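You operate a simulated robot arm through the tools that you are given. There is no shell and no other tool. Be economical: measure what you need, move in short steps, check, and stop when the job is done.

You are at the controls of a simulated robot arm. One attempt, no reset.

## Task
The red seal ring leaked: vent the plate and send its re-lap turns.
Fine: 4 turns a kPa lost. Vent before the blue knob lid comes off onto the blue mat; ring to the yellow re-lap tray. Send once; leave load and way.
Where things are to end (x, y in the base frame): blue knob lid within 0.06 m of [0.42, -0.14].

Only the result counts: the job must be done as asked and must still hold three seconds after the hand-in. Knocking over, shifting, dropping, spilling or breaking anything else fails it. A push-on lid holds only when it is set on centred and level and pressed home; a screw cap is set on level and turned clockwise until tight.

## Robot
A 6-joint arm with a two-finger parallel gripper on a trunk, on a base that drives. Base frame: it is fixed to the floor where the robot stands at the start and does not move with it; the origin is under the middle of the robot, x ahead of it, y to its left, z up. Lengths are in m, angles in rad, forces in N, time in s.
With the tool pointing down near the work surface it reaches from about 0.1 to 0.74 m from the robot's upright axis, wherever it stands. Its first joint turns from -2.897 to 2.897 rad. Places, roughly: blue knob lid (7x7x5 cm) [0.5, 0.2, 0.9]; blue mat [0.6, -0.2, 0.8]; inside of the yellow re-lap tray [0.8, -1.2, 0.8]; load knob [1.1, -1.2, 0.9]; red seal ring (7x7x3 cm) [0.5, 0.2, 0.8]; round gauge [0.7, 0.3, 1]; send button [1.1, -1.3, 0.9]; steel plate [0.5, 0.2, 0.8]; turns knob [1, -1, 0.9]; valve [0.4, 0, 0.9]; way lever [1.1, -1.2, 0.9]. Payload 3.91 kg.
The TCP is the grasp point between the finger pads, 0.03 m short of the fingertips. In the tool frame z runs along the fingers and y along their closing line. Largest opening 0.11 m; finger width 0.02, thickness 0.01; the body of the gripper, 0.048 by 0.112 m, starts 0.055 m behind the TCP.
Orientation is that of the tool frame in the base frame, as [roll, pitch, yaw] about the fixed x, y, z axes, in that order (R = Rz(yaw) Ry(pitch) Rx(roll)). With the fingers straight down and closing along the base's y, the tool's x points along the base's -x, its y along +y and its z along -z.

## Interface
- The arm moves only by the tool nudge_tool. Its argument "increments" is a list of rows, each a list of 6 numbers: the shift along the tool's x, y, z in m, then the turn, a rotation vector about the tool's x, y, z in rad. In form: [[tx, ty, tz, wx, wy, wz], ...]. A call has 1 to 20 rows; each row shifts and turns the commanded pose from where the row before left it, along the tool's axes as they then stand. "fingers" is the finger opening in m, from 0 to 0.11, set as the call begins (left out, the last holds). Rows are played at 5 a second. More than 0.05 m and 0.15 rad between two rows, or a gripper value outside its range, and nothing of the call is played. Where a pose cannot be reached the arm comes as near as it can. A force on the tool above 40 N (or 10 N above the force at the start of the call, whichever is more), or a blocked arm, ends the call early, and 0.2 s more pass. The fingers move at their own pace (about 0.045 m/s each) and stop on an object; they squeeze with about 25 N. The grip force told is the motor's: it shows also when the fingers shut on nothing. Time passes only in rows, and 0.2 s behind the last, so rows that do not move let the fingers close. The reply holds the time, the measured pose of the TCP, the force on the tool along the base axes, the opening and the grip force, in the units named above and with some noise, with the torque about the TCP (base axes, N m) and any sound that the robot's microphone picked up.
- Cameras (640 x 400 px; columns grow to the right, rows downward): "scene" is now at [0.0316, 0.1431, 1.4405]; the picture's right is [-0.22, -0.98, 0.00], its down [-0.62, 0.14, -0.77] and it looks along [0.76, -0.17, -0.63] (base axes); focal length 289 px, centre (320, 200). "wrist" rides on the gripper at [0.071, 0.022, -0.107] in the tool frame; the picture's right is [-0.29, 0.96, 0.00], its down [-0.76, -0.23, -0.61] and it looks along [-0.58, -0.18, 0.79] (tool axes); focal length 243 px, centre (320, 200).
- snapshot(camera): a new picture of that camera. The clock stands still meanwhile.
- slide_trunk(by): slides the trunk up (or, below 0, down) by that many m; the arm and the scene camera ride with it, the base frame stays. It gives what a move gives, with no picture.
- roll_base(legs): drives the robot by 1 to 6 legs, each [ahead, left, turn to the left] in m, m and rad, along the robot's own axes; the way and the turn of a leg run together, so that a leg with both is an arc; at most 1.5 m and 3.142 rad a leg. The arm and the cameras ride along, it lands a little off, and it stops where it bumps. It gives what a move gives.
- turn_head(pan, tilt): turns the head with the scene camera to pan (to the left, within 1.501 rad either way) and tilt (down, from -0.506 to 1.204), counted from straight ahead of the robot. It gives what a move gives.
- probe_pixels(camera, pixels): for up to 12 pixels [column, row] of the newest picture of that camera ("zoom" is the newest enlarged one), the place [x, y, z] in the base frame of the surface seen there, good to about 0.002 m, but the place of the scene camera against the robot may be out by one fixed shift of up to 0.018 m in any direction. The clock stands still meanwhile.
- close_up(camera, box): a new picture of the part [left, top, right, bottom] of that camera's present view, enlarged. The clock stands still meanwhile.
- finish_job(): hands the job in; it is judged then, once.

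Keep the steps short. Do not move on a guess: measure, check each grasp and each placing, and mend mistakes. In all there are 80 turns and 52 pictures (those below and enlarged ones count). Leave the gripper open and the arm clear of the work at the hand-in unless told otherwise, and finish with a single line.

The tools are called after ">>>" as name(argument=value, ...) on one line, values as JSON. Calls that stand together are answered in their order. nudge_tool: Moves the arm, as the interface text tells. Its arguments: {"type":"object","properties":{"increments":{"type":"array","items":{"type":"array","items":{"type":"number"}}},"fingers":{"type":"number"}},"required":["increments"]} The other tools are called the same way: slide_trunk (by) slides the trunk up or down; roll_base (legs) drives the base; turn_head (pan, tilt) turns the head that bears the scene camera; snapshot (camera) takes a picture; probe_pixels (camera, pixels) gives the place of the surface under pixels of a picture; close_up (camera, box) takes an enlarged picture of a part of a camera's view; finish_job () hands the job in.

At the start:

```text
time: 0.0
position: [0.4424, 0.0575, 1.0912]
ee_rot: [-3.141, 0.0, -3.14]
contact_force: [-0.3, -0.1, 0.2]
torque: [-0.02, 0.03, 0.0]
width: 0.1101
gripper_force: 0.1
trunk travel left (down, up): [-0.4, 0.19]
robot x, y, heading: [-0.0006, -0.0017, -0.003]
head pan, tilt: [-0.22, 0.684]
```

scene: 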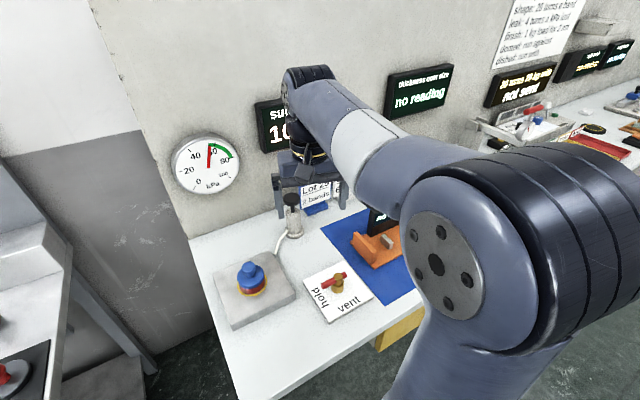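
wrist: 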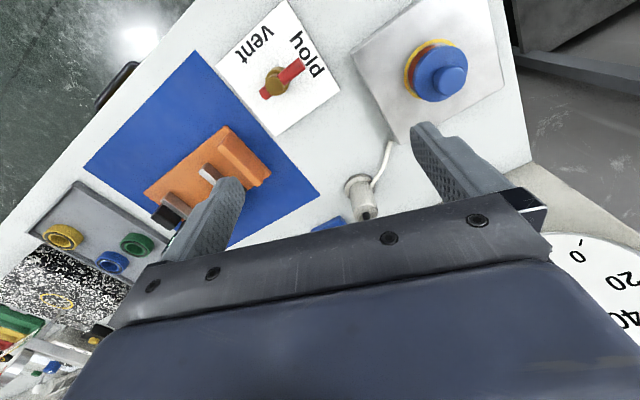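

I see the gauge at (207,165), a display behind the arm at (270,125), and a notice at top right (540,25). I'll enlarge the gauge/displays and the notice to read them.

>>> close_up(camera="scene", box=[160, 80, 360, 220])

>>> close_up(camera="scene", box=[440, 0, 640, 125])

```text
2.86 times, centred on (260, 150) of scene
```

zoom: 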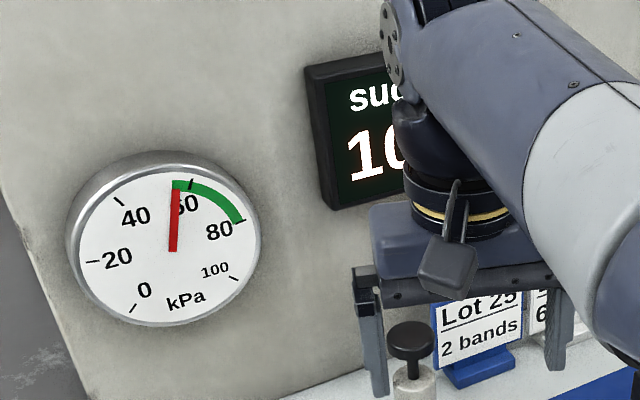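

```text
3.20 times, centred on (540, 62) of scene
```

zoom: 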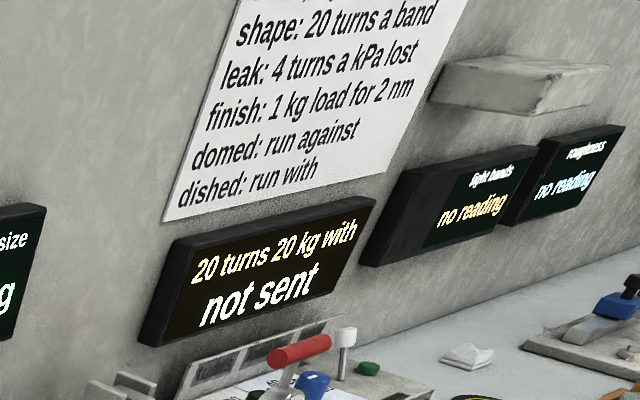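

The suction display is partly hidden by the arm. I'll shift the arm 0.2 m toward -y and tilt the head up a bit to read it and the notice.

>>> nudge_tool(increments=[[0.02, -0.05, 0, 0, 0, 0], [0.02, -0.05, 0, 0, 0, 0], [0.02, -0.05, 0, 0, 0, 0], [0.02, -0.05, 0, 0, 0, 0], [0, -0.05, 0, 0, 0, 0]])

>>> turn_head(pan=-0.1, tilt=0.45)

>>> snapshot(camera="scene")

```text
refused: row 1 steps farther than a row can; nothing moved
```

```text
time: 0.8
position: [0.443, 0.0564, 1.0906]
ee_rot: [3.141, -0.002, 3.14]
contact_force: [1.4, -0.8, 0.5]
torque: [-0.05, -0.02, -0.03]
width: 0.1101
gripper_force: 0.0
trunk travel left (down, up): [-0.4, 0.19]
robot x, y, heading: [0.0002, 0.0, -0.003]
head pan, tilt: [-0.099, 0.45]
```

```text
47 pictures are left
```

scene: 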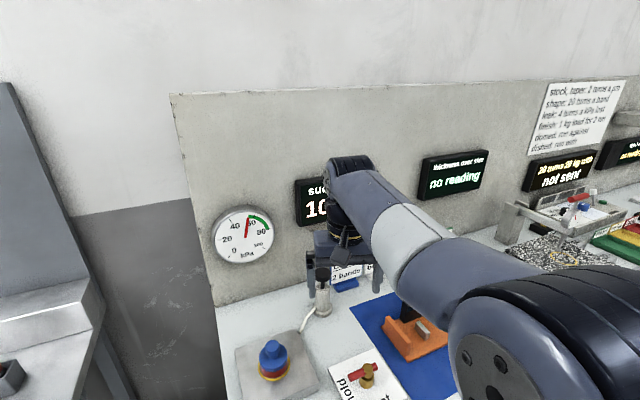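

The row was too long; I move in smaller rows now.

>>> nudge_tool(increments=[[0.015, -0.04, 0, 0, 0, 0], [0.015, -0.04, 0, 0, 0, 0], [0.015, -0.04, 0, 0, 0, 0], [0.015, -0.04, 0, 0, 0, 0], [0, -0.045, 0, 0, 0, 0]])

>>> close_up(camera="scene", box=[190, 150, 400, 300])

>>> close_up(camera="scene", box=[500, 70, 640, 200])

```text
time: 2.0
position: [0.3783, -0.1503, 1.0917]
ee_rot: [3.141, 0.001, -3.14]
contact_force: [-1.1, 0.5, -0.5]
torque: [0.0, 0.01, -0.02]
width: 0.11
gripper_force: 0.1
trunk travel left (down, up): [-0.4, 0.19]
robot x, y, heading: [-0.0014, -0.0014, 0.001]
head pan, tilt: [-0.099, 0.45]
```

```text
2.67 times, centred on (295, 225) of scene
```

zoom: 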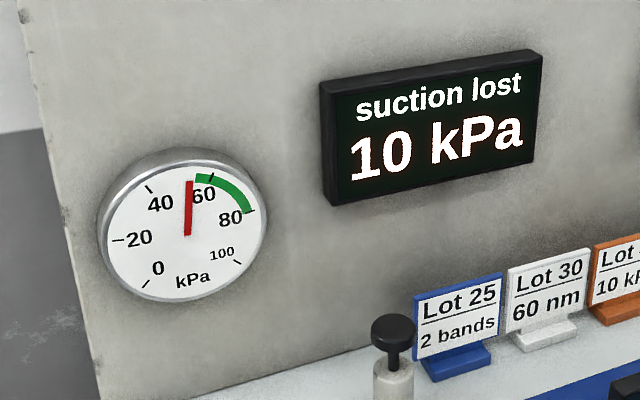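

```text
3.08 times, centred on (570, 135) of scene
```

zoom: 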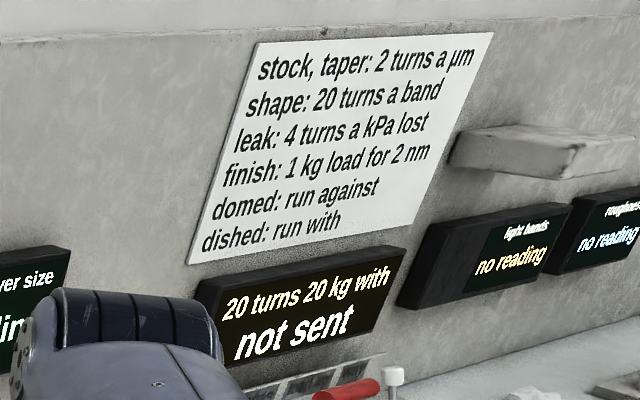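

The display reads "suction lost 10 kPa", so 4 × 10 = 40 turns (it presently stands at 20, 20 kg, with). Next I look at the valve, plate and lot cards.

>>> turn_head(pan=-0.1, tilt=0.8)

>>> snapshot(camera="scene")

>>> close_up(camera="scene", box=[220, 130, 440, 350])

```text
time: 2.8
position: [0.3792, -0.1499, 1.0909]
ee_rot: [-3.141, 0.0, -3.141]
contact_force: [-0.4, -0.5, 0.1]
torque: [-0.02, 0.03, 0.01]
width: 0.11
gripper_force: 0.0
trunk travel left (down, up): [-0.4, 0.19]
robot x, y, heading: [-0.0009, -0.0013, -0.002]
head pan, tilt: [-0.099, 0.799]
```

```text
44 pictures are left
```

scene: 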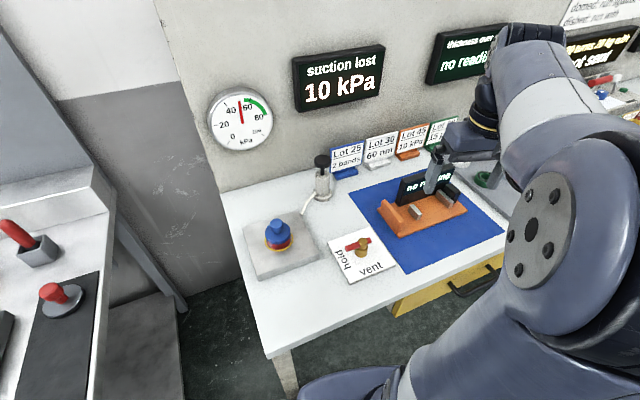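

```text
1.82 times, centred on (330, 240) of scene
```

zoom: 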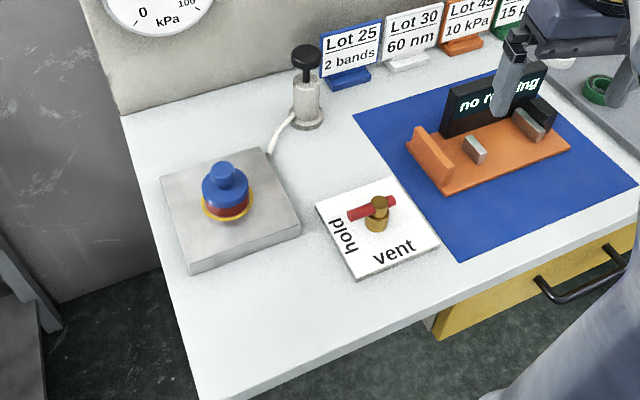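

The valve's red handle points to +y ("hold"); vent is toward -x. I probe the valve, handle, lid, ring, plate and mat.

>>> close_up(camera="scene", box=[320, 215, 400, 285])

>>> probe_pixels(camera="scene", pixels=[[279, 223], [278, 232], [270, 236], [262, 245], [340, 260], [363, 239], [348, 247], [357, 244], [402, 255], [420, 270], [390, 245], [300, 262]])

```text
5.71 times, centred on (360, 250) of scene
```

zoom: 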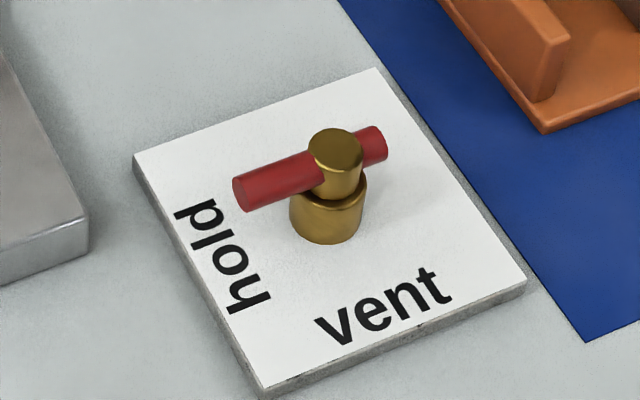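

```text
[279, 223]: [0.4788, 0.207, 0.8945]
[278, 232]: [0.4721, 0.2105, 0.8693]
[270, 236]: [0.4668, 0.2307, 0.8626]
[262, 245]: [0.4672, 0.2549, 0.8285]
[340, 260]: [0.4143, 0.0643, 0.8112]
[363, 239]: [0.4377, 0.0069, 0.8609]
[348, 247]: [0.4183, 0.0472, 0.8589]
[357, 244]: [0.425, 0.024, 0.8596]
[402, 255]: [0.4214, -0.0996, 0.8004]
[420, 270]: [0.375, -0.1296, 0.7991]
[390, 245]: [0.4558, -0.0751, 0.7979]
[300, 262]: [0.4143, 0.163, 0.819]
```

I probe the valve finely in this zoom.

>>> probe_pixels(camera="zoom", pixels=[[335, 147], [313, 147], [358, 147], [335, 133], [336, 160], [245, 185], [300, 165], [378, 138], [240, 200], [330, 225], [275, 200], [400, 220]])

>>> snapshot(camera="wrist")

```text
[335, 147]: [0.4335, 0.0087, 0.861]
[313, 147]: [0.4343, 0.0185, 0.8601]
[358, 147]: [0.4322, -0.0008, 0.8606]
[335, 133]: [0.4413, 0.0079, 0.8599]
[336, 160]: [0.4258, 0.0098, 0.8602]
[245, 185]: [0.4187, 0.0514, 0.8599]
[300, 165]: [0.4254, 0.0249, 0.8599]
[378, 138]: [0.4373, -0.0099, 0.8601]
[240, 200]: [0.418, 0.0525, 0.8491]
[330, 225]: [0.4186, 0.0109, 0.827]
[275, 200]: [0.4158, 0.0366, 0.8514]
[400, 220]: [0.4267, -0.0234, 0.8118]
```

```text
41 pictures are left
```

wrist: 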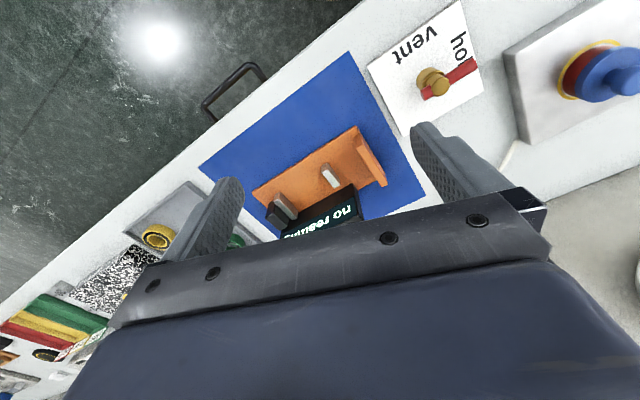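

>>> probe_pixels(camera="wrist", pixels=[[439, 86], [432, 74], [475, 66], [424, 90], [596, 98], [618, 84], [626, 82], [508, 60], [590, 75]])

>>> close_up(camera="wrist", box=[360, 20, 640, 160])

```text
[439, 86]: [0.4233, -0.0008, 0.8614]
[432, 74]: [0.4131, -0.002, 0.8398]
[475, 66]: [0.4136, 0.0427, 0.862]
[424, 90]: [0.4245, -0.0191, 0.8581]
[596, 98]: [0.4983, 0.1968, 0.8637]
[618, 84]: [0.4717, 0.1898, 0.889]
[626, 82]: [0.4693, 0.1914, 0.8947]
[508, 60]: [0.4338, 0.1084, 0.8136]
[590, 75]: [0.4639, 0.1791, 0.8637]
```

```text
2.29 times, centred on (500, 90) of wrist
```

zoom: 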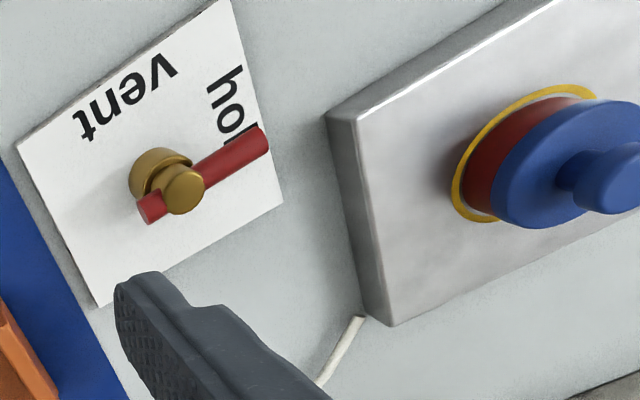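

>>> probe_pixels(camera="zoom", pixels=[[184, 189], [165, 189], [203, 189], [184, 170], [184, 207], [258, 142], [225, 165], [145, 208], [612, 185], [580, 185], [555, 110], [350, 120]])

```text
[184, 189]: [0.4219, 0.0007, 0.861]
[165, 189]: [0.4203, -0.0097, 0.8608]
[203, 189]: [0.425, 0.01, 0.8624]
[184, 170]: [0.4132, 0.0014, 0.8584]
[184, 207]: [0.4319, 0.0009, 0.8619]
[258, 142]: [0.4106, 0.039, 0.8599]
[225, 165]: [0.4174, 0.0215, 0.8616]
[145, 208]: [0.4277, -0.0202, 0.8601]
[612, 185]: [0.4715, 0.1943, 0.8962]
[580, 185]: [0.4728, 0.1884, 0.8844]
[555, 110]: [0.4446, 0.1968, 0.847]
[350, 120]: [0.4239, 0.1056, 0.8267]
```

Wrist readings: valve axis (0.422, 0.001), top z 0.861, handle at ~106° direction; the scene camera is off by about (+0.0115, +0.008). I go above the handle's long side, with fingers closing across it, opening 0.05.

>>> nudge_tool(increments=[[-0.0071, 0.0354, 0.02, 0, 0, 0], [-0.0071, 0.0354, 0.02, 0, 0, 0], [-0.0071, 0.0354, 0.02, 0, 0, 0], [-0.0071, 0.0354, 0.02, 0, 0, 0], [-0.0071, 0.0354, 0.02, 0, 0, 0], [0, 0, 0, 0, 0, 0.129], [0, 0, 0, 0, 0, 0.129], [0, 0, 0, 0, 0, 0.129], [0, 0, 0, 0, 0, 0.129], [0, 0, 0, 0, 0, 0.129], [0, 0, 0, 0, 0, 0.129], [0, 0, 0, 0, 0, 0.129], [0, 0, 0, 0, 0, 0.129], [0, 0, 0, 0, 0, 0.129], [0, 0, 0, 0, 0, 0.129]], fingers=0.05)

>>> snapshot(camera="wrist")

```text
time: 6.0
position: [0.4167, 0.0297, 0.9926]
ee_rot: [3.141, 0.0, 1.851]
contact_force: [0.4, -0.6, 0.0]
torque: [0.01, 0.01, 0.03]
width: 0.05
gripper_force: 0.1
trunk travel left (down, up): [-0.4, 0.19]
robot x, y, heading: [0.0016, 0.0016, 0.001]
head pan, tilt: [-0.099, 0.799]
```

```text
39 pictures are left
```

wrist: 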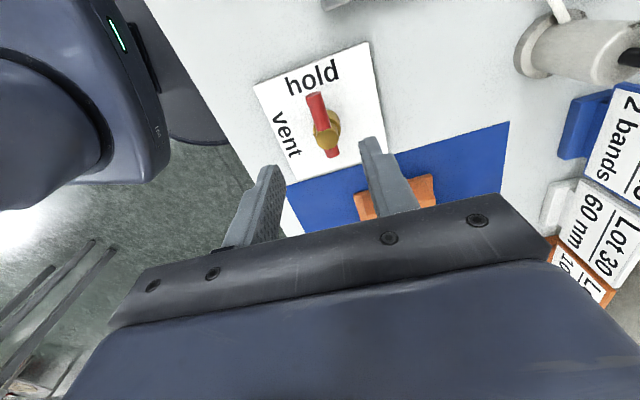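

>>> probe_pixels(camera="wrist", pixels=[[314, 95], [317, 106], [320, 120], [333, 154], [327, 132], [330, 140]])

```text
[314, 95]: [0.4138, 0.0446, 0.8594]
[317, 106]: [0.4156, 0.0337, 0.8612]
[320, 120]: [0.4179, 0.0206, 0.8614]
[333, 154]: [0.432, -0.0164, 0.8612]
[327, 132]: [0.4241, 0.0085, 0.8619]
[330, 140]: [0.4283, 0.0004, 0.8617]
```

The TCP stands over the handle's long side. Descend to z 0.85 and close.

>>> nudge_tool(increments=[[0, 0, 0.04, 0, 0, 0], [0, 0, 0.04, 0, 0, 0], [0, 0, 0.04, 0, 0, 0], [0, 0, 0.0215, 0, 0, 0]])

>>> nudge_tool(increments=[[0, 0, 0, 0, 0, 0], [0, 0, 0, 0, 0, 0], [0, 0, 0, 0, 0, 0], [0, 0, 0, 0, 0, 0]], fingers=0.0)

```text
time: 7.0
position: [0.4157, 0.0292, 0.8501]
ee_rot: [3.14, 0.0, 1.852]
contact_force: [-0.9, 0.1, 0.1]
torque: [0.02, 0.0, -0.02]
width: 0.05
gripper_force: 0.1
trunk travel left (down, up): [-0.4, 0.19]
robot x, y, heading: [0.0023, -0.0014, -0.007]
head pan, tilt: [-0.099, 0.799]
```

```text
time: 8.0
position: [0.4171, 0.0284, 0.8492]
ee_rot: [-3.14, 0.0, 1.854]
contact_force: [-6.6, -1.3, -3.8]
torque: [0.21, 0.05, 0.69]
width: 0.0159
gripper_force: 44.6
trunk travel left (down, up): [-0.4, 0.19]
robot x, y, heading: [0.0035, -0.0028, -0.0]
head pan, tilt: [-0.099, 0.799]
```

Handle gripped (0.016). Turn it 90° toward vent, arcing about the pivot.

>>> nudge_tool(increments=[[-0.00023, -0.00356, 0, 0, 0, -0.13], [-0.00023, -0.00356, 0, 0, 0, -0.13], [-0.00023, -0.00356, 0, 0, 0, -0.13], [-0.00023, -0.00356, 0, 0, 0, -0.13], [-0.00023, -0.00356, 0, 0, 0, -0.13], [-0.00023, -0.00356, 0, 0, 0, -0.13], [-0.00023, -0.00356, 0, 0, 0, -0.13], [-0.00023, -0.00356, 0, 0, 0, -0.13], [-0.00023, -0.00356, 0, 0, 0, -0.13], [-0.00023, -0.00356, 0, 0, 0, -0.13], [-0.00023, -0.00356, 0, 0, 0, -0.13], [-0.00023, -0.00356, 0, 0, 0, -0.13]])

>>> snapshot(camera="scene")

```text
time: 10.6
position: [0.3963, -0.0071, 0.8514]
ee_rot: [3.139, -0.003, -2.87]
contact_force: [-22.4, -28.0, -13.7]
torque: [0.1, 0.02, -0.6]
width: 0.0156
gripper_force: 45.1
trunk travel left (down, up): [-0.4, 0.19]
robot x, y, heading: [-0.0, -0.0031, 0.001]
head pan, tilt: [-0.099, 0.799]
```

```text
38 pictures are left
```

scene: 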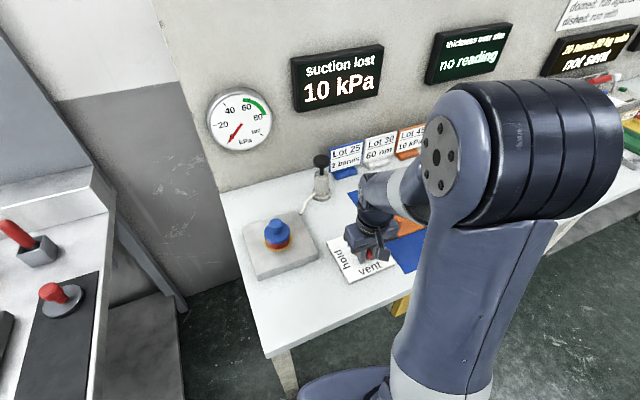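

The gauge needle has dropped to about 0; the plate is vented. Release and rise.

>>> nudge_tool(increments=[[0, 0, 0, 0, 0, 0], [0, 0, 0, 0, 0, 0], [0, 0, 0, 0, 0, 0]], fingers=0.05)

>>> nudge_tool(increments=[[0, 0, -0.04, 0, 0, 0], [0, 0, -0.04, 0, 0, 0], [0, 0, -0.04, 0, 0, 0], [0, 0, -0.04, 0, 0, 0]], fingers=0.11)

>>> close_up(camera="scene", box=[190, 70, 390, 290])

>>> snapshot(camera="wrist")

```text
time: 11.4
position: [0.3985, -0.0036, 0.8501]
ee_rot: [-3.14, 0.0, -2.872]
contact_force: [0.6, 0.4, 0.7]
torque: [-0.02, 0.01, -0.02]
width: 0.0503
gripper_force: 0.0
trunk travel left (down, up): [-0.4, 0.19]
robot x, y, heading: [0.003, 0.0002, -0.006]
head pan, tilt: [-0.099, 0.799]
```

```text
time: 12.4
position: [0.3972, -0.0057, 1.0107]
ee_rot: [-3.14, 0.0, -2.87]
contact_force: [0.5, -0.1, 0.2]
torque: [-0.01, 0.02, 0.02]
width: 0.1098
gripper_force: 0.1
trunk travel left (down, up): [-0.4, 0.19]
robot x, y, heading: [0.0002, -0.0059, -0.0]
head pan, tilt: [-0.099, 0.799]
```

```text
1.82 times, centred on (290, 180) of scene
```

zoom: 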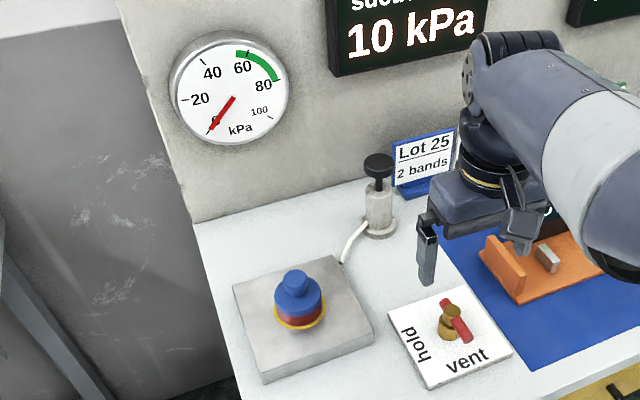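

```text
36 pictures are left
```

wrist: 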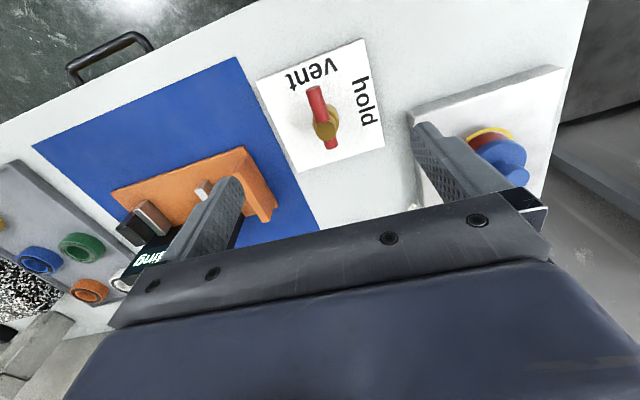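

Vented: handle at vent, gauge 0. Now I move over the lid knob at about (0.470, 0.195), staying at z 1.01, and look.

>>> nudge_tool(increments=[[-0.0249, 0.0346, 0, 0, 0, 0], [-0.0249, 0.0346, 0, 0, 0, 0], [-0.0249, 0.0346, 0, 0, 0, 0], [-0.0249, 0.0346, 0, 0, 0, 0], [-0.0249, 0.0346, 0, 0, 0, 0]])

>>> snapshot(camera="wrist")

```text
time: 13.6
position: [0.4709, 0.1952, 1.0125]
ee_rot: [3.141, -0.001, -2.871]
contact_force: [0.9, 0.5, 0.6]
torque: [0.0, -0.03, 0.03]
width: 0.1102
gripper_force: 0.0
trunk travel left (down, up): [-0.4, 0.19]
robot x, y, heading: [-0.0011, -0.0003, 0.003]
head pan, tilt: [-0.099, 0.799]
```

```text
35 pictures are left
```

wrist: 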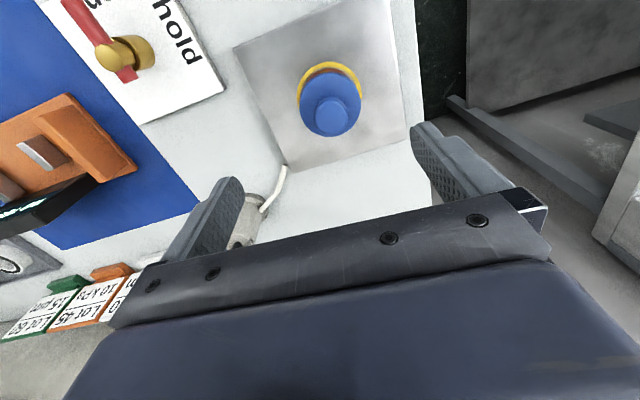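

>>> probe_pixels(camera="wrist", pixels=[[331, 117], [318, 117], [344, 117], [331, 102], [331, 131], [304, 112], [358, 100], [322, 88], [310, 75], [275, 80]])

>>> close_up(camera="wrist", box=[270, 40, 400, 150])

```text
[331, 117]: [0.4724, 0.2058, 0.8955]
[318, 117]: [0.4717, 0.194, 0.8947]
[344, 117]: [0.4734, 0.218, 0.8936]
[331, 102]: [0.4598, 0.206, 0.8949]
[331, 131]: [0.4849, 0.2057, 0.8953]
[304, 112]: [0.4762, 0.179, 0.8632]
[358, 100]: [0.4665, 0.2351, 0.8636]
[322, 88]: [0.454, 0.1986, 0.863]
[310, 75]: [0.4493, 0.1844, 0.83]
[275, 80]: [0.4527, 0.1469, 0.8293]
```

```text
3.64 times, centred on (335, 95) of wrist
```

zoom: 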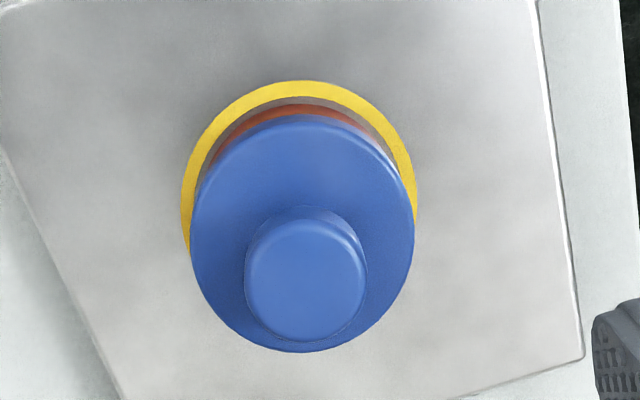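

Knob centre (0.472, 0.206), top z 0.895; lid disc top z 0.863. Align and descend to z 0.897, then close on the knob.

>>> nudge_tool(increments=[[-0.004, 0.0103, 0, 0, 0, 0], [0, 0, 0.04, 0, 0, 0], [0, 0, 0.04, 0, 0, 0], [0, 0, 0.035, 0, 0, 0], [0, 0, 0, 0, 0, 0]], fingers=0.07)

>>> nudge_tool(increments=[[0, 0, 0, 0, 0, 0], [0, 0, 0, 0, 0, 0], [0, 0, 0, 0, 0, 0], [0, 0, 0, 0, 0, 0], [0, 0, 0, 0, 0, 0]], fingers=0.0)

```text
time: 14.8
position: [0.4722, 0.2054, 0.8954]
ee_rot: [3.141, -0.001, -2.871]
contact_force: [-0.2, -0.2, -0.2]
torque: [0.0, 0.03, 0.02]
width: 0.0698
gripper_force: 0.0
trunk travel left (down, up): [-0.4, 0.19]
robot x, y, heading: [-0.004, 0.0026, -0.005]
head pan, tilt: [-0.099, 0.799]
```

```text
time: 16.0
position: [0.4717, 0.2063, 0.8952]
ee_rot: [-3.141, 0.0, -2.87]
contact_force: [0.6, -0.4, 0.0]
torque: [0.0, -0.02, 0.0]
width: 0.0313
gripper_force: 24.9
trunk travel left (down, up): [-0.4, 0.19]
robot x, y, heading: [0.001, -0.0001, -0.001]
head pan, tilt: [-0.099, 0.799]
```

Gripped at 0.031. Lift 0.1 m slowly and look.

>>> nudge_tool(increments=[[0, 0, -0.01, 0, 0, 0], [0, 0, -0.01, 0, 0, 0], [0, 0, -0.02, 0, 0, 0], [0, 0, -0.03, 0, 0, 0], [0, 0, -0.03, 0, 0, 0]])

>>> snapshot(camera="wrist")

>>> close_up(camera="scene", box=[220, 130, 520, 330])

```text
time: 17.2
position: [0.4731, 0.2073, 0.9948]
ee_rot: [3.141, -0.001, -2.87]
contact_force: [0.1, -0.5, -2.7]
torque: [0.03, -0.01, -0.01]
width: 0.0314
gripper_force: 25.3
trunk travel left (down, up): [-0.4, 0.19]
robot x, y, heading: [-0.0007, 0.0009, 0.002]
head pan, tilt: [-0.099, 0.799]
```

```text
33 pictures are left
```

wrist: 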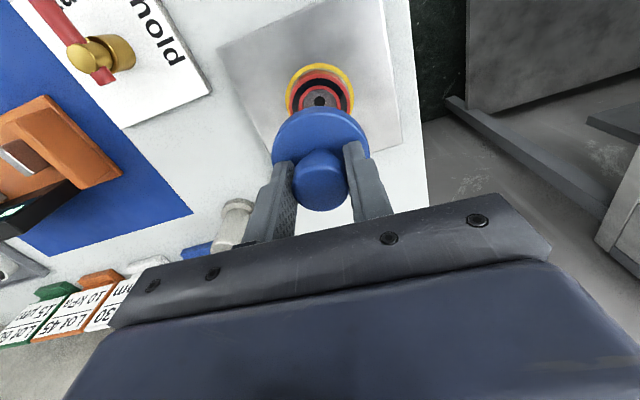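

```text
2.00 times, centred on (370, 230) of scene
```

zoom: 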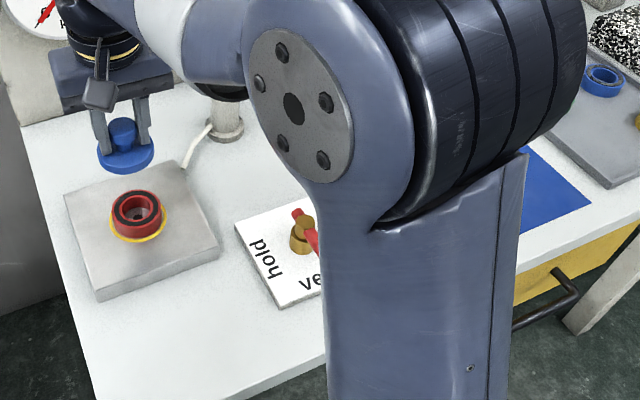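

Lid is off, ring stays on the plate. I carry the lid to above the mat at about (0.405, -0.15) and look.

>>> nudge_tool(increments=[[0.016, -0.0326, 0, 0, 0, 0], [0.016, -0.0326, 0, 0, 0, 0], [0.016, -0.0326, 0, 0, 0, 0], [0.016, -0.0326, 0, 0, 0, 0], [0.016, -0.0326, 0, 0, 0, 0], [0.016, -0.0326, 0, 0, 0, 0], [0.016, -0.0326, 0, 0, 0, 0], [0.016, -0.0326, 0, 0, 0, 0], [0.016, -0.0326, 0, 0, 0, 0], [0.016, -0.0326, 0, 0, 0, 0]])

>>> snapshot(camera="wrist")

```text
time: 19.4
position: [0.4058, -0.1524, 0.992]
ee_rot: [-3.14, 0.0, -2.872]
contact_force: [0.5, -0.1, -3.6]
torque: [-0.03, 0.03, 0.01]
width: 0.0312
gripper_force: 25.5
trunk travel left (down, up): [-0.4, 0.19]
robot x, y, heading: [-0.0009, 0.0007, 0.008]
head pan, tilt: [-0.099, 0.799]
```

```text
31 pictures are left
```

wrist: 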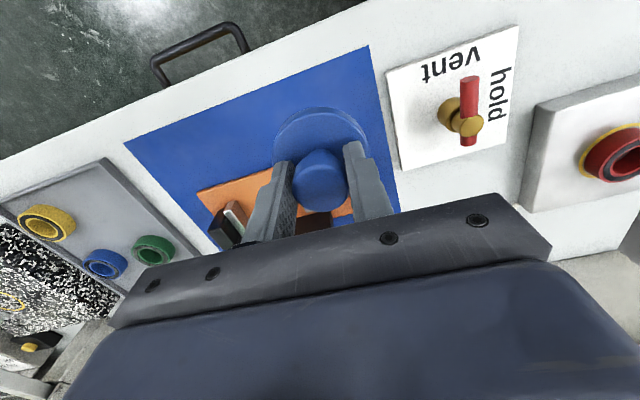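

>>> probe_pixels(camera="wrist", pixels=[[368, 47], [125, 144], [250, 94], [200, 191], [245, 178], [352, 206], [398, 208], [200, 205], [285, 160]])

```text
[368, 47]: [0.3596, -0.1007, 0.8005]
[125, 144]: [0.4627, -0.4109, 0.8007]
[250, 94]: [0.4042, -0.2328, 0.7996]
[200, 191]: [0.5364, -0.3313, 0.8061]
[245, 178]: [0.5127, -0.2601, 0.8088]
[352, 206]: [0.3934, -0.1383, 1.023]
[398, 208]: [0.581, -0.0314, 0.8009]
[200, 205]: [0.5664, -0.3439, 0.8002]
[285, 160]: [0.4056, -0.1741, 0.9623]
```

The mat's near edge leaves only 0.028 m; I shift 0.02 m inward to (0.425, -0.147), clear of the orange device, and descend to near the surface.

>>> nudge_tool(increments=[[-0.02, 0, 0.0, 0, 0, 0], [0, 0, 0.04, 0, 0, 0], [0, 0, 0.04, 0, 0, 0], [0, 0, 0.03, 0, 0, 0], [0, 0, 0.015, 0, 0, 0], [0, 0, 0.005, 0, 0, 0]])

>>> close_up(camera="scene", box=[300, 170, 520, 300])

```text
time: 20.8
position: [0.4265, -0.1468, 0.863]
ee_rot: [-3.141, 0.002, -2.871]
contact_force: [1.0, 0.0, -2.5]
torque: [0.02, -0.01, 0.0]
width: 0.0317
gripper_force: 25.1
trunk travel left (down, up): [-0.4, 0.19]
robot x, y, heading: [0.0025, -0.0015, -0.002]
head pan, tilt: [-0.099, 0.799]
```

```text
2.91 times, centred on (410, 235) of scene
```

zoom: 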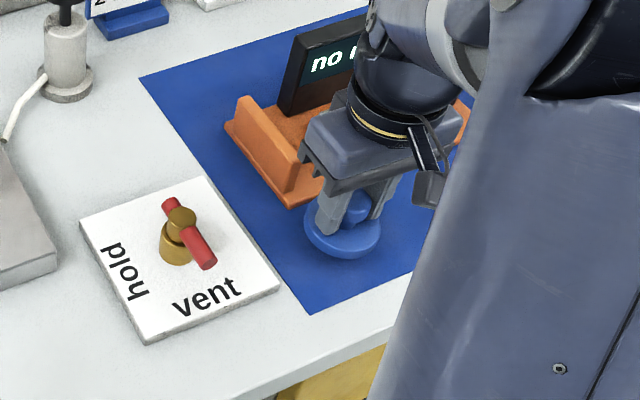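

Still free of contact; step down finely.

>>> nudge_tool(increments=[[0, 0, 0.004, 0, 0, 0], [0, 0, 0.003, 0, 0, 0], [0, 0, 0.003, 0, 0, 0]])

```text
time: 21.6
position: [0.4258, -0.1461, 0.8542]
ee_rot: [-3.14, -0.001, -2.871]
contact_force: [0.2, 0.0, -2.2]
torque: [0.03, 0.04, -0.02]
width: 0.0317
gripper_force: 25.2
trunk travel left (down, up): [-0.4, 0.19]
robot x, y, heading: [0.0008, -0.005, -0.001]
head pan, tilt: [-0.099, 0.799]
```

>>> nudge_tool(increments=[[0, 0, 0.003, 0, 0, 0], [0, 0, 0.002, 0, 0, 0]])

```text
time: 22.2
position: [0.4248, -0.1457, 0.8496]
ee_rot: [-3.141, -0.001, -2.871]
contact_force: [0.3, -0.1, -3.4]
torque: [-0.02, 0.01, -0.04]
width: 0.0315
gripper_force: 25.1
trunk travel left (down, up): [-0.4, 0.19]
robot x, y, heading: [0.0011, -0.0031, -0.001]
head pan, tilt: [-0.099, 0.799]
```

>>> nudge_tool(increments=[[0, 0, 0.002, 0, 0, 0], [0, 0, 0.002, 0, 0, 0]])

>>> close_up(camera="scene", box=[380, 210, 460, 270])

```text
time: 22.8
position: [0.4262, -0.1461, 0.8461]
ee_rot: [3.141, 0.001, -2.872]
contact_force: [-1.3, -0.1, -2.9]
torque: [-0.01, -0.02, 0.0]
width: 0.0315
gripper_force: 25.2
trunk travel left (down, up): [-0.4, 0.19]
robot x, y, heading: [-0.0026, 0.0011, -0.0]
head pan, tilt: [-0.099, 0.799]
```

```text
6.67 times, centred on (420, 240) of scene
```

zoom: 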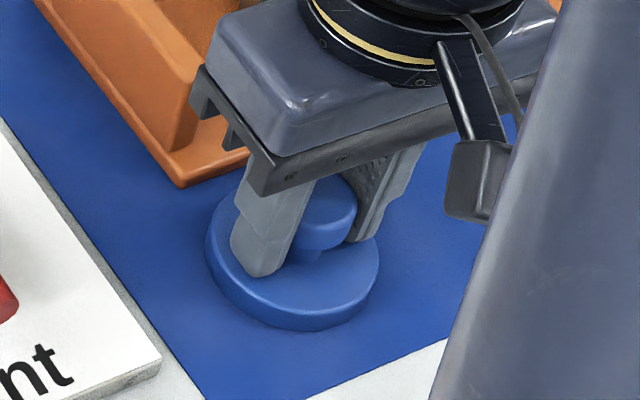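

>>> nudge_tool(increments=[[0, 0, 0.002, 0, 0, 0], [0, 0, 0, 0, 0, 0]])

```text
time: 23.4
position: [0.4256, -0.1466, 0.8443]
ee_rot: [3.14, -0.001, -2.869]
contact_force: [0.2, 0.4, -2.7]
torque: [-0.02, 0.01, 0.02]
width: 0.0314
gripper_force: 25.5
trunk travel left (down, up): [-0.4, 0.19]
robot x, y, heading: [-0.0005, -0.0012, 0.002]
head pan, tilt: [-0.099, 0.799]
```

>>> nudge_tool(increments=[[0, 0, 0.0015, 0, 0, 0], [0, 0, 0.0015, 0, 0, 0]])

```text
time: 24.0
position: [0.425, -0.1467, 0.8422]
ee_rot: [3.141, 0.004, -2.872]
contact_force: [0.6, 0.8, 18.2]
torque: [0.15, -0.01, -0.03]
width: 0.0322
gripper_force: 24.9
trunk travel left (down, up): [-0.4, 0.19]
robot x, y, heading: [-0.001, -0.0009, 0.003]
head pan, tilt: [-0.099, 0.799]
```

Lid is on the mat (18 N). Back off 1 mm, open and rise.

>>> nudge_tool(increments=[[0, 0, -0.001, 0, 0, 0], [0, 0, 0, 0, 0, 0], [0, 0, 0, 0, 0, 0]], fingers=0.06)

>>> nudge_tool(increments=[[0, 0, -0.03, 0, 0, 0], [0, 0, -0.04, 0, 0, 0], [0, 0, -0.04, 0, 0, 0], [0, 0, -0.04, 0, 0, 0]])

>>> snapshot(camera="wrist")

```text
time: 24.8
position: [0.425, -0.146, 0.8425]
ee_rot: [-3.141, -0.001, -2.87]
contact_force: [0.3, -4.1, 9.4]
torque: [0.12, 0.02, -0.01]
width: 0.058
gripper_force: 0.0
trunk travel left (down, up): [-0.4, 0.19]
robot x, y, heading: [-0.0012, -0.0011, 0.003]
head pan, tilt: [-0.099, 0.799]
```

```text
time: 25.8
position: [0.4241, -0.1457, 0.991]
ee_rot: [-3.14, 0.001, -2.87]
contact_force: [0.2, -0.7, -0.6]
torque: [-0.04, 0.01, -0.02]
width: 0.0602
gripper_force: 0.1
trunk travel left (down, up): [-0.4, 0.19]
robot x, y, heading: [0.001, 0.0021, 0.004]
head pan, tilt: [-0.099, 0.799]
```

```text
28 pictures are left
```

wrist: 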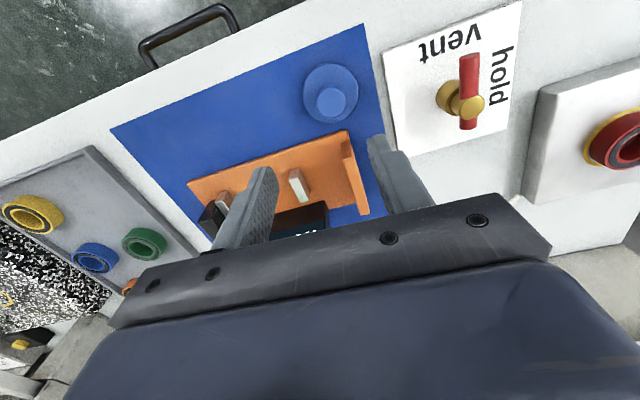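

Lid sits flat on the mat. Now over the ring at (0.472, 0.206), opened to 0.10.

>>> nudge_tool(increments=[[-0.014, 0.0326, 0, 0, 0, 0], [-0.014, 0.0326, 0, 0, 0, 0], [-0.014, 0.0326, 0, 0, 0, 0], [-0.014, 0.0326, 0, 0, 0, 0], [-0.014, 0.0326, 0, 0, 0, 0], [-0.014, 0.0326, 0, 0, 0, 0], [-0.014, 0.0326, 0, 0, 0, 0], [-0.014, 0.0326, 0, 0, 0, 0], [-0.014, 0.0326, 0, 0, 0, 0], [-0.014, 0.0326, 0, 0, 0, 0]], fingers=0.1)

>>> close_up(camera="wrist", box=[240, 40, 420, 152])

```text
time: 28.0
position: [0.4735, 0.2045, 0.9905]
ee_rot: [3.141, -0.002, -2.871]
contact_force: [0.2, 0.7, 0.7]
torque: [-0.03, 0.04, 0.0]
width: 0.0999
gripper_force: 0.1
trunk travel left (down, up): [-0.4, 0.19]
robot x, y, heading: [-0.0009, -0.0017, 0.001]
head pan, tilt: [-0.099, 0.799]
```

```text
3.56 times, centred on (330, 96) of wrist
```

zoom: 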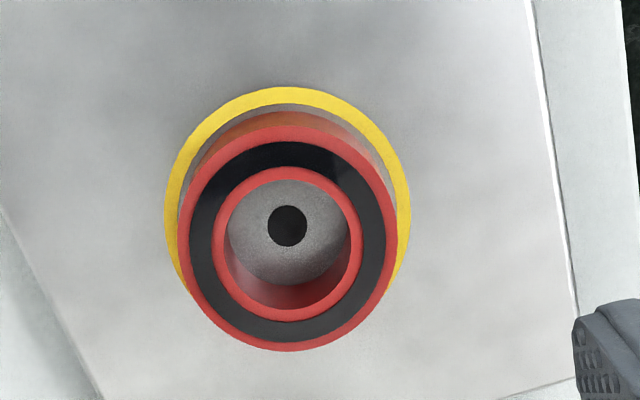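

>>> probe_pixels(camera="zoom", pixels=[[190, 240], [385, 235], [290, 135], [292, 343], [290, 225], [120, 200]])

```text
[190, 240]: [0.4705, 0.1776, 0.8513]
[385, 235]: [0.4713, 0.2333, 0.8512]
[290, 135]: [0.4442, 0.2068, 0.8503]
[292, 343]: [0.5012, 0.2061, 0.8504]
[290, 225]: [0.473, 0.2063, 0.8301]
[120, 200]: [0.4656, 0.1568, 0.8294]
```

Ring centre (0.4725, 0.2058), diameter ~0.06, z 0.83–0.851. Descend to 0.863 and close.

>>> nudge_tool(increments=[[0, 0.001, 0.04, 0, 0, 0], [0, 0, 0.04, 0, 0, 0], [0, 0, 0.04, 0, 0, 0], [0, 0, 0.0075, 0, 0, 0], [0, 0, 0, 0, 0, 0]])

>>> nudge_tool(increments=[[0, 0, 0, 0, 0, 0], [0, 0, 0, 0, 0, 0], [0, 0, 0, 0, 0, 0], [0, 0, 0, 0, 0, 0]], fingers=0.0)

```text
time: 29.2
position: [0.4723, 0.2064, 0.8623]
ee_rot: [-3.141, 0.001, -2.87]
contact_force: [-0.3, 0.6, -0.1]
torque: [0.02, 0.0, -0.01]
width: 0.1003
gripper_force: 0.0
trunk travel left (down, up): [-0.4, 0.19]
robot x, y, heading: [-0.0015, 0.0021, -0.001]
head pan, tilt: [-0.099, 0.799]
```

```text
time: 30.2
position: [0.4726, 0.2064, 0.8615]
ee_rot: [3.141, -0.001, -2.871]
contact_force: [-0.3, 0.4, 0.2]
torque: [0.01, 0.0, -0.01]
width: 0.0611
gripper_force: 24.9
trunk travel left (down, up): [-0.4, 0.19]
robot x, y, heading: [-0.0012, 0.0021, -0.003]
head pan, tilt: [-0.099, 0.799]
```

Ring gripped (0.061). Lift and turn the head right to survey the second bench.

>>> nudge_tool(increments=[[0, 0, -0.01, 0, 0, 0], [0, 0, -0.02, 0, 0, 0], [0, 0, -0.04, 0, 0, 0], [0, 0, -0.04, 0, 0, 0], [0, 0, -0.04, 0, 0, 0]])

>>> turn_head(pan=-0.95, tilt=0.55)

>>> snapshot(camera="scene")

>>> snapshot(camera="wrist")

```text
time: 31.4
position: [0.4721, 0.2063, 1.0153]
ee_rot: [3.142, -0.001, -2.871]
contact_force: [0.5, -0.4, 0.0]
torque: [-0.02, -0.01, 0.0]
width: 0.0608
gripper_force: 25.2
trunk travel left (down, up): [-0.4, 0.19]
robot x, y, heading: [-0.0007, -0.001, -0.0]
head pan, tilt: [-0.099, 0.799]
```

```text
time: 32.6
position: [0.4733, 0.2059, 1.0122]
ee_rot: [-3.141, 0.0, -2.872]
contact_force: [-0.3, -0.3, -0.5]
torque: [-0.01, -0.03, 0.0]
width: 0.0608
gripper_force: 25.3
trunk travel left (down, up): [-0.4, 0.19]
robot x, y, heading: [0.0008, -0.001, 0.004]
head pan, tilt: [-0.949, 0.55]
```

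```text
26 pictures are left
```

scene: 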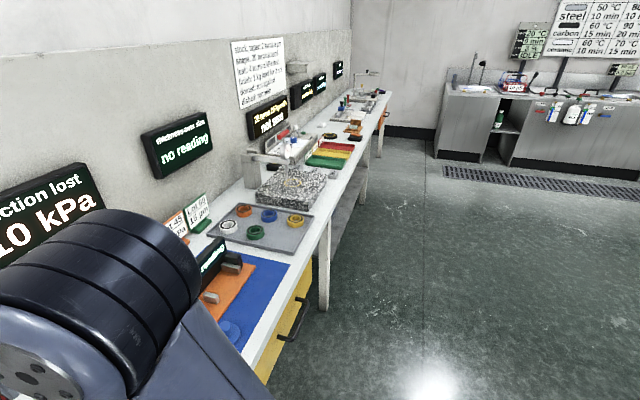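

```text
25 pictures are left
```

wrist: 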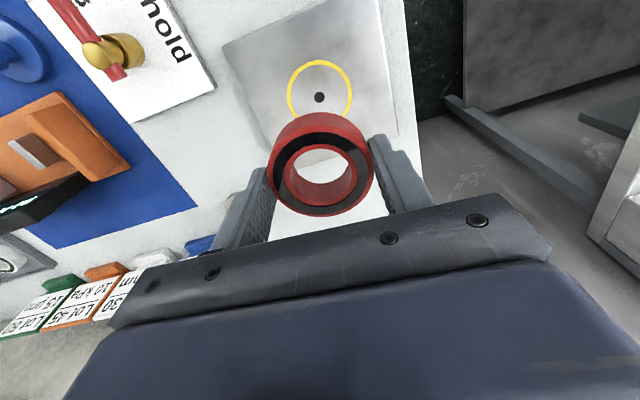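

Ring held well. The floor in front of the bench is clear. I probe bench front edge, trays and machine.

>>> probe_pixels(camera="scene", pixels=[[262, 345], [325, 222], [345, 180], [365, 142], [380, 112], [333, 148], [326, 162], [338, 144], [290, 150], [315, 310], [400, 300], [295, 335]])

>>> close_up(camera="scene", box=[220, 80, 400, 200])

```text
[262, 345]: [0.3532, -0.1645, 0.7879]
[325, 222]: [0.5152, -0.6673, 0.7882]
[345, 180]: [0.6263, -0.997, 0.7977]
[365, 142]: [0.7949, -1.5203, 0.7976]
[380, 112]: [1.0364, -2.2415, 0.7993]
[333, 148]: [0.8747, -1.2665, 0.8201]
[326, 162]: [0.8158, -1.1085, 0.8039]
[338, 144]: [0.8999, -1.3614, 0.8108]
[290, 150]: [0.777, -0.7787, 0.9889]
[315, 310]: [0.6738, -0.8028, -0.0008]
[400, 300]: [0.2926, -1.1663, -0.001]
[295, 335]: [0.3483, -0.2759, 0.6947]
```

```text
3.33 times, centred on (310, 140) of scene
```

zoom: 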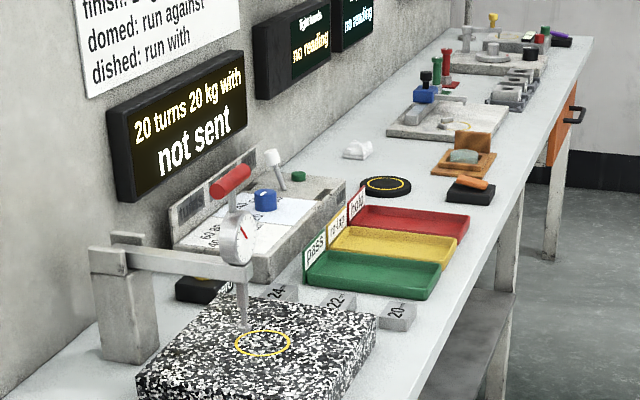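

Yellow tray ("re-lap") is the middle one. The dial stand at (0.78, -0.78, 0.99) would be in the way of the outstretched arm, so I draw the arm in to about (0.30, 0.0, 1.1) first.

>>> nudge_tool(increments=[[0.0271, -0.0184, -0.0112, 0, 0, 0], [0.0271, -0.0184, -0.0112, 0, 0, 0], [0.0271, -0.0184, -0.0112, 0, 0, 0], [0.0271, -0.0184, -0.0112, 0, 0, 0], [0.0271, -0.0184, -0.0112, 0, 0, 0], [0.0271, -0.0184, -0.0112, 0, 0, 0], [0.0271, -0.0184, -0.0112, 0, 0, 0], [0.0271, -0.0184, -0.0112, 0, 0, 0]])

>>> snapshot(camera="scene")

```text
time: 34.4
position: [0.3029, 0.0065, 1.1058]
ee_rot: [-3.141, 0.001, -2.873]
contact_force: [-0.9, -0.7, -0.3]
torque: [0.01, 0.04, 0.01]
width: 0.0606
gripper_force: 24.6
trunk travel left (down, up): [-0.4, 0.19]
robot x, y, heading: [0.0042, 0.0035, -0.002]
head pan, tilt: [-0.949, 0.55]
```

```text
23 pictures are left
```

scene: 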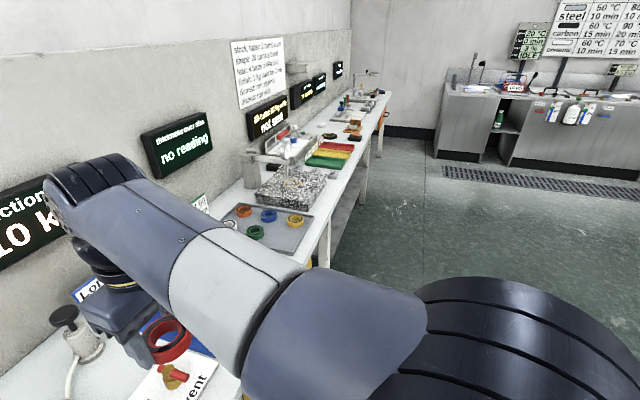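

Drive along the bench: first slightly back, then parallel to its edge, then turn left 0.32 to face it.

>>> roll_base(legs=[[-0.04, 0, 0], [0.21, -0.62, 0], [0.21, -0.62, 0], [0, 0, 0.32]])

>>> turn_head(pan=-0.25, tilt=0.75)

>>> snapshot(camera="scene")

```text
time: 42.8
position: [0.669, -1.1509, 1.1045]
ee_rot: [3.141, 0.001, -2.547]
contact_force: [0.3, -1.2, 0.3]
torque: [-0.02, -0.03, 0.01]
width: 0.0609
gripper_force: 24.3
trunk travel left (down, up): [-0.4, 0.19]
robot x, y, heading: [0.3818, -1.2503, 0.326]
head pan, tilt: [-0.949, 0.55]
```

```text
time: 43.9
position: [0.6689, -1.1508, 1.1047]
ee_rot: [3.141, -0.001, -2.549]
contact_force: [0.0, 0.2, -0.9]
torque: [0.0, 0.0, -0.01]
width: 0.0607
gripper_force: 25.0
trunk travel left (down, up): [-0.4, 0.19]
robot x, y, heading: [0.3819, -1.2499, 0.325]
head pan, tilt: [-0.25, 0.75]
```

```text
22 pictures are left
```

scene: 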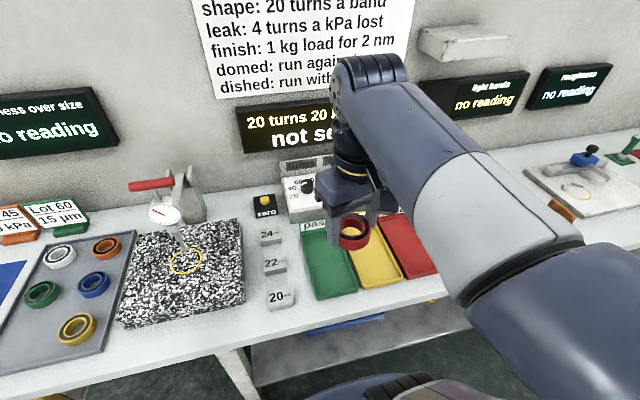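

The trays are just ahead. Wrist view to locate the yellow tray.

>>> snapshot(camera="wrist")

>>> probe_pixels(camera="scene", pixels=[[370, 262], [385, 280], [355, 275], [372, 287], [395, 272], [330, 280], [425, 262], [300, 268]])

```text
21 pictures are left
```

wrist: 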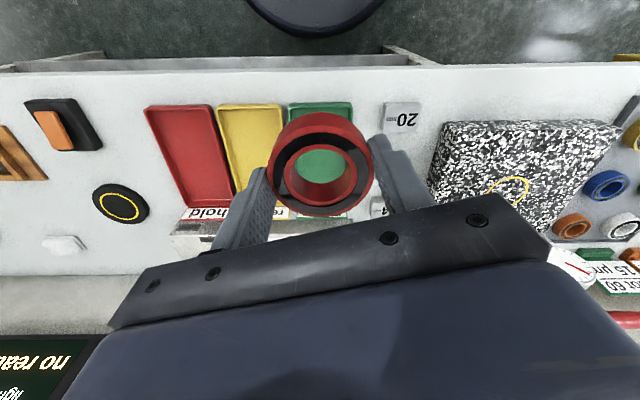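

```text
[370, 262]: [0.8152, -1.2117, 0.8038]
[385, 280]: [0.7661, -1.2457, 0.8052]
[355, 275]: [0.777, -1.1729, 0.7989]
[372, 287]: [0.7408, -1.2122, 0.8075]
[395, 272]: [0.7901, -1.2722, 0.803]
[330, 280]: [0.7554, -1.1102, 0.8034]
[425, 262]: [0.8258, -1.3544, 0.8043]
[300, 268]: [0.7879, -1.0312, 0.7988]
```

>>> probe_pixels(camera="wrist", pixels=[[220, 107], [282, 106], [238, 188], [250, 135], [245, 120], [258, 160], [225, 140], [283, 125], [232, 175], [275, 210]])

```text
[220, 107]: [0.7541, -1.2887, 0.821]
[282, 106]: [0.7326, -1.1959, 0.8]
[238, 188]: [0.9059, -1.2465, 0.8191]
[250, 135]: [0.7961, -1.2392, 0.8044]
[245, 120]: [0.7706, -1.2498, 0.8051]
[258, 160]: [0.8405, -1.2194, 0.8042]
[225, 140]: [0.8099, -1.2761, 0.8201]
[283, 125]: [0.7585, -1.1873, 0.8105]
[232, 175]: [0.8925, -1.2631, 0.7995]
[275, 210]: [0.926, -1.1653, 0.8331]
```

Yellow tray centre ≈ (0.82, -1.226), floor z 0.804, rim 0.821, long axis at ~16°. I move above it and turn so the fingers close along its long axis.

>>> nudge_tool(increments=[[-0.0209, -0.0367, 0, 0, 0, 0], [-0.0209, -0.0367, 0, 0, 0, 0], [-0.0209, -0.0367, 0, 0, 0, 0], [-0.0209, -0.0367, 0, 0, 0, 0], [0, 0, 0, 0, 0, 0.1454], [0, 0, 0, 0, 0, 0.1454], [0, 0, 0, 0, 0, 0.1454], [0, 0, 0, 0, 0, 0.1454], [0, 0, 0, 0, 0, 0.1454], [0, 0, 0, 0, 0, 0.1454], [0, 0, 0, 0, 0, 0.1454], [0, 0, 0, 0, 0, 0.1454], [0, 0, 0, 0, 0, 0.1454], [0, 0, 0, 0, 0, 0.1454], [0, 0, 0, 0, 0, 0.1454], [0, 0, 0, 0, 0, 0.1454], [0, 0, 0, 0, 0, 0.1454]])

>>> snapshot(camera="wrist")

```text
time: 47.5
position: [0.8212, -1.2262, 1.1056]
ee_rot: [3.141, 0.0, 1.842]
contact_force: [0.3, 0.0, -0.7]
torque: [-0.02, 0.0, 0.02]
width: 0.0608
gripper_force: 25.6
trunk travel left (down, up): [-0.4, 0.19]
robot x, y, heading: [0.3827, -1.2529, 0.323]
head pan, tilt: [-0.25, 0.75]
```

```text
20 pictures are left
```

wrist: 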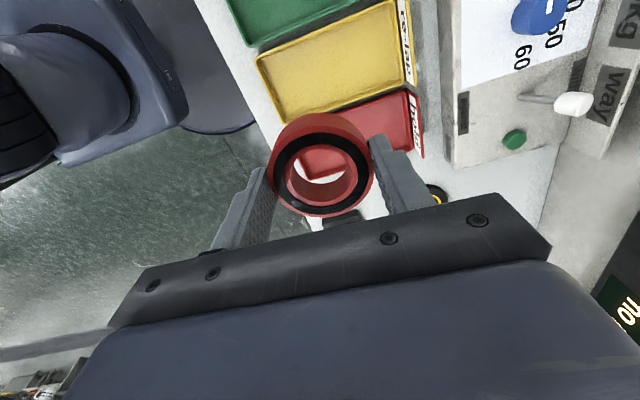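

>>> probe_pixels(camera="wrist", pixels=[[258, 58], [391, 3], [408, 88], [276, 122], [335, 65], [300, 42], [345, 103], [268, 90], [402, 45]])

```text
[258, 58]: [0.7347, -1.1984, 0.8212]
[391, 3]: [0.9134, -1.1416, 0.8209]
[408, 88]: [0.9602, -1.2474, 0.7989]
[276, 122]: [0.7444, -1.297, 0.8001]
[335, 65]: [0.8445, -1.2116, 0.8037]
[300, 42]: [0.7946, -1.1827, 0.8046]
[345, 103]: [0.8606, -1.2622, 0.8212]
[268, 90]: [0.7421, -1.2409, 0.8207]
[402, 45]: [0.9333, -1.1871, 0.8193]
```

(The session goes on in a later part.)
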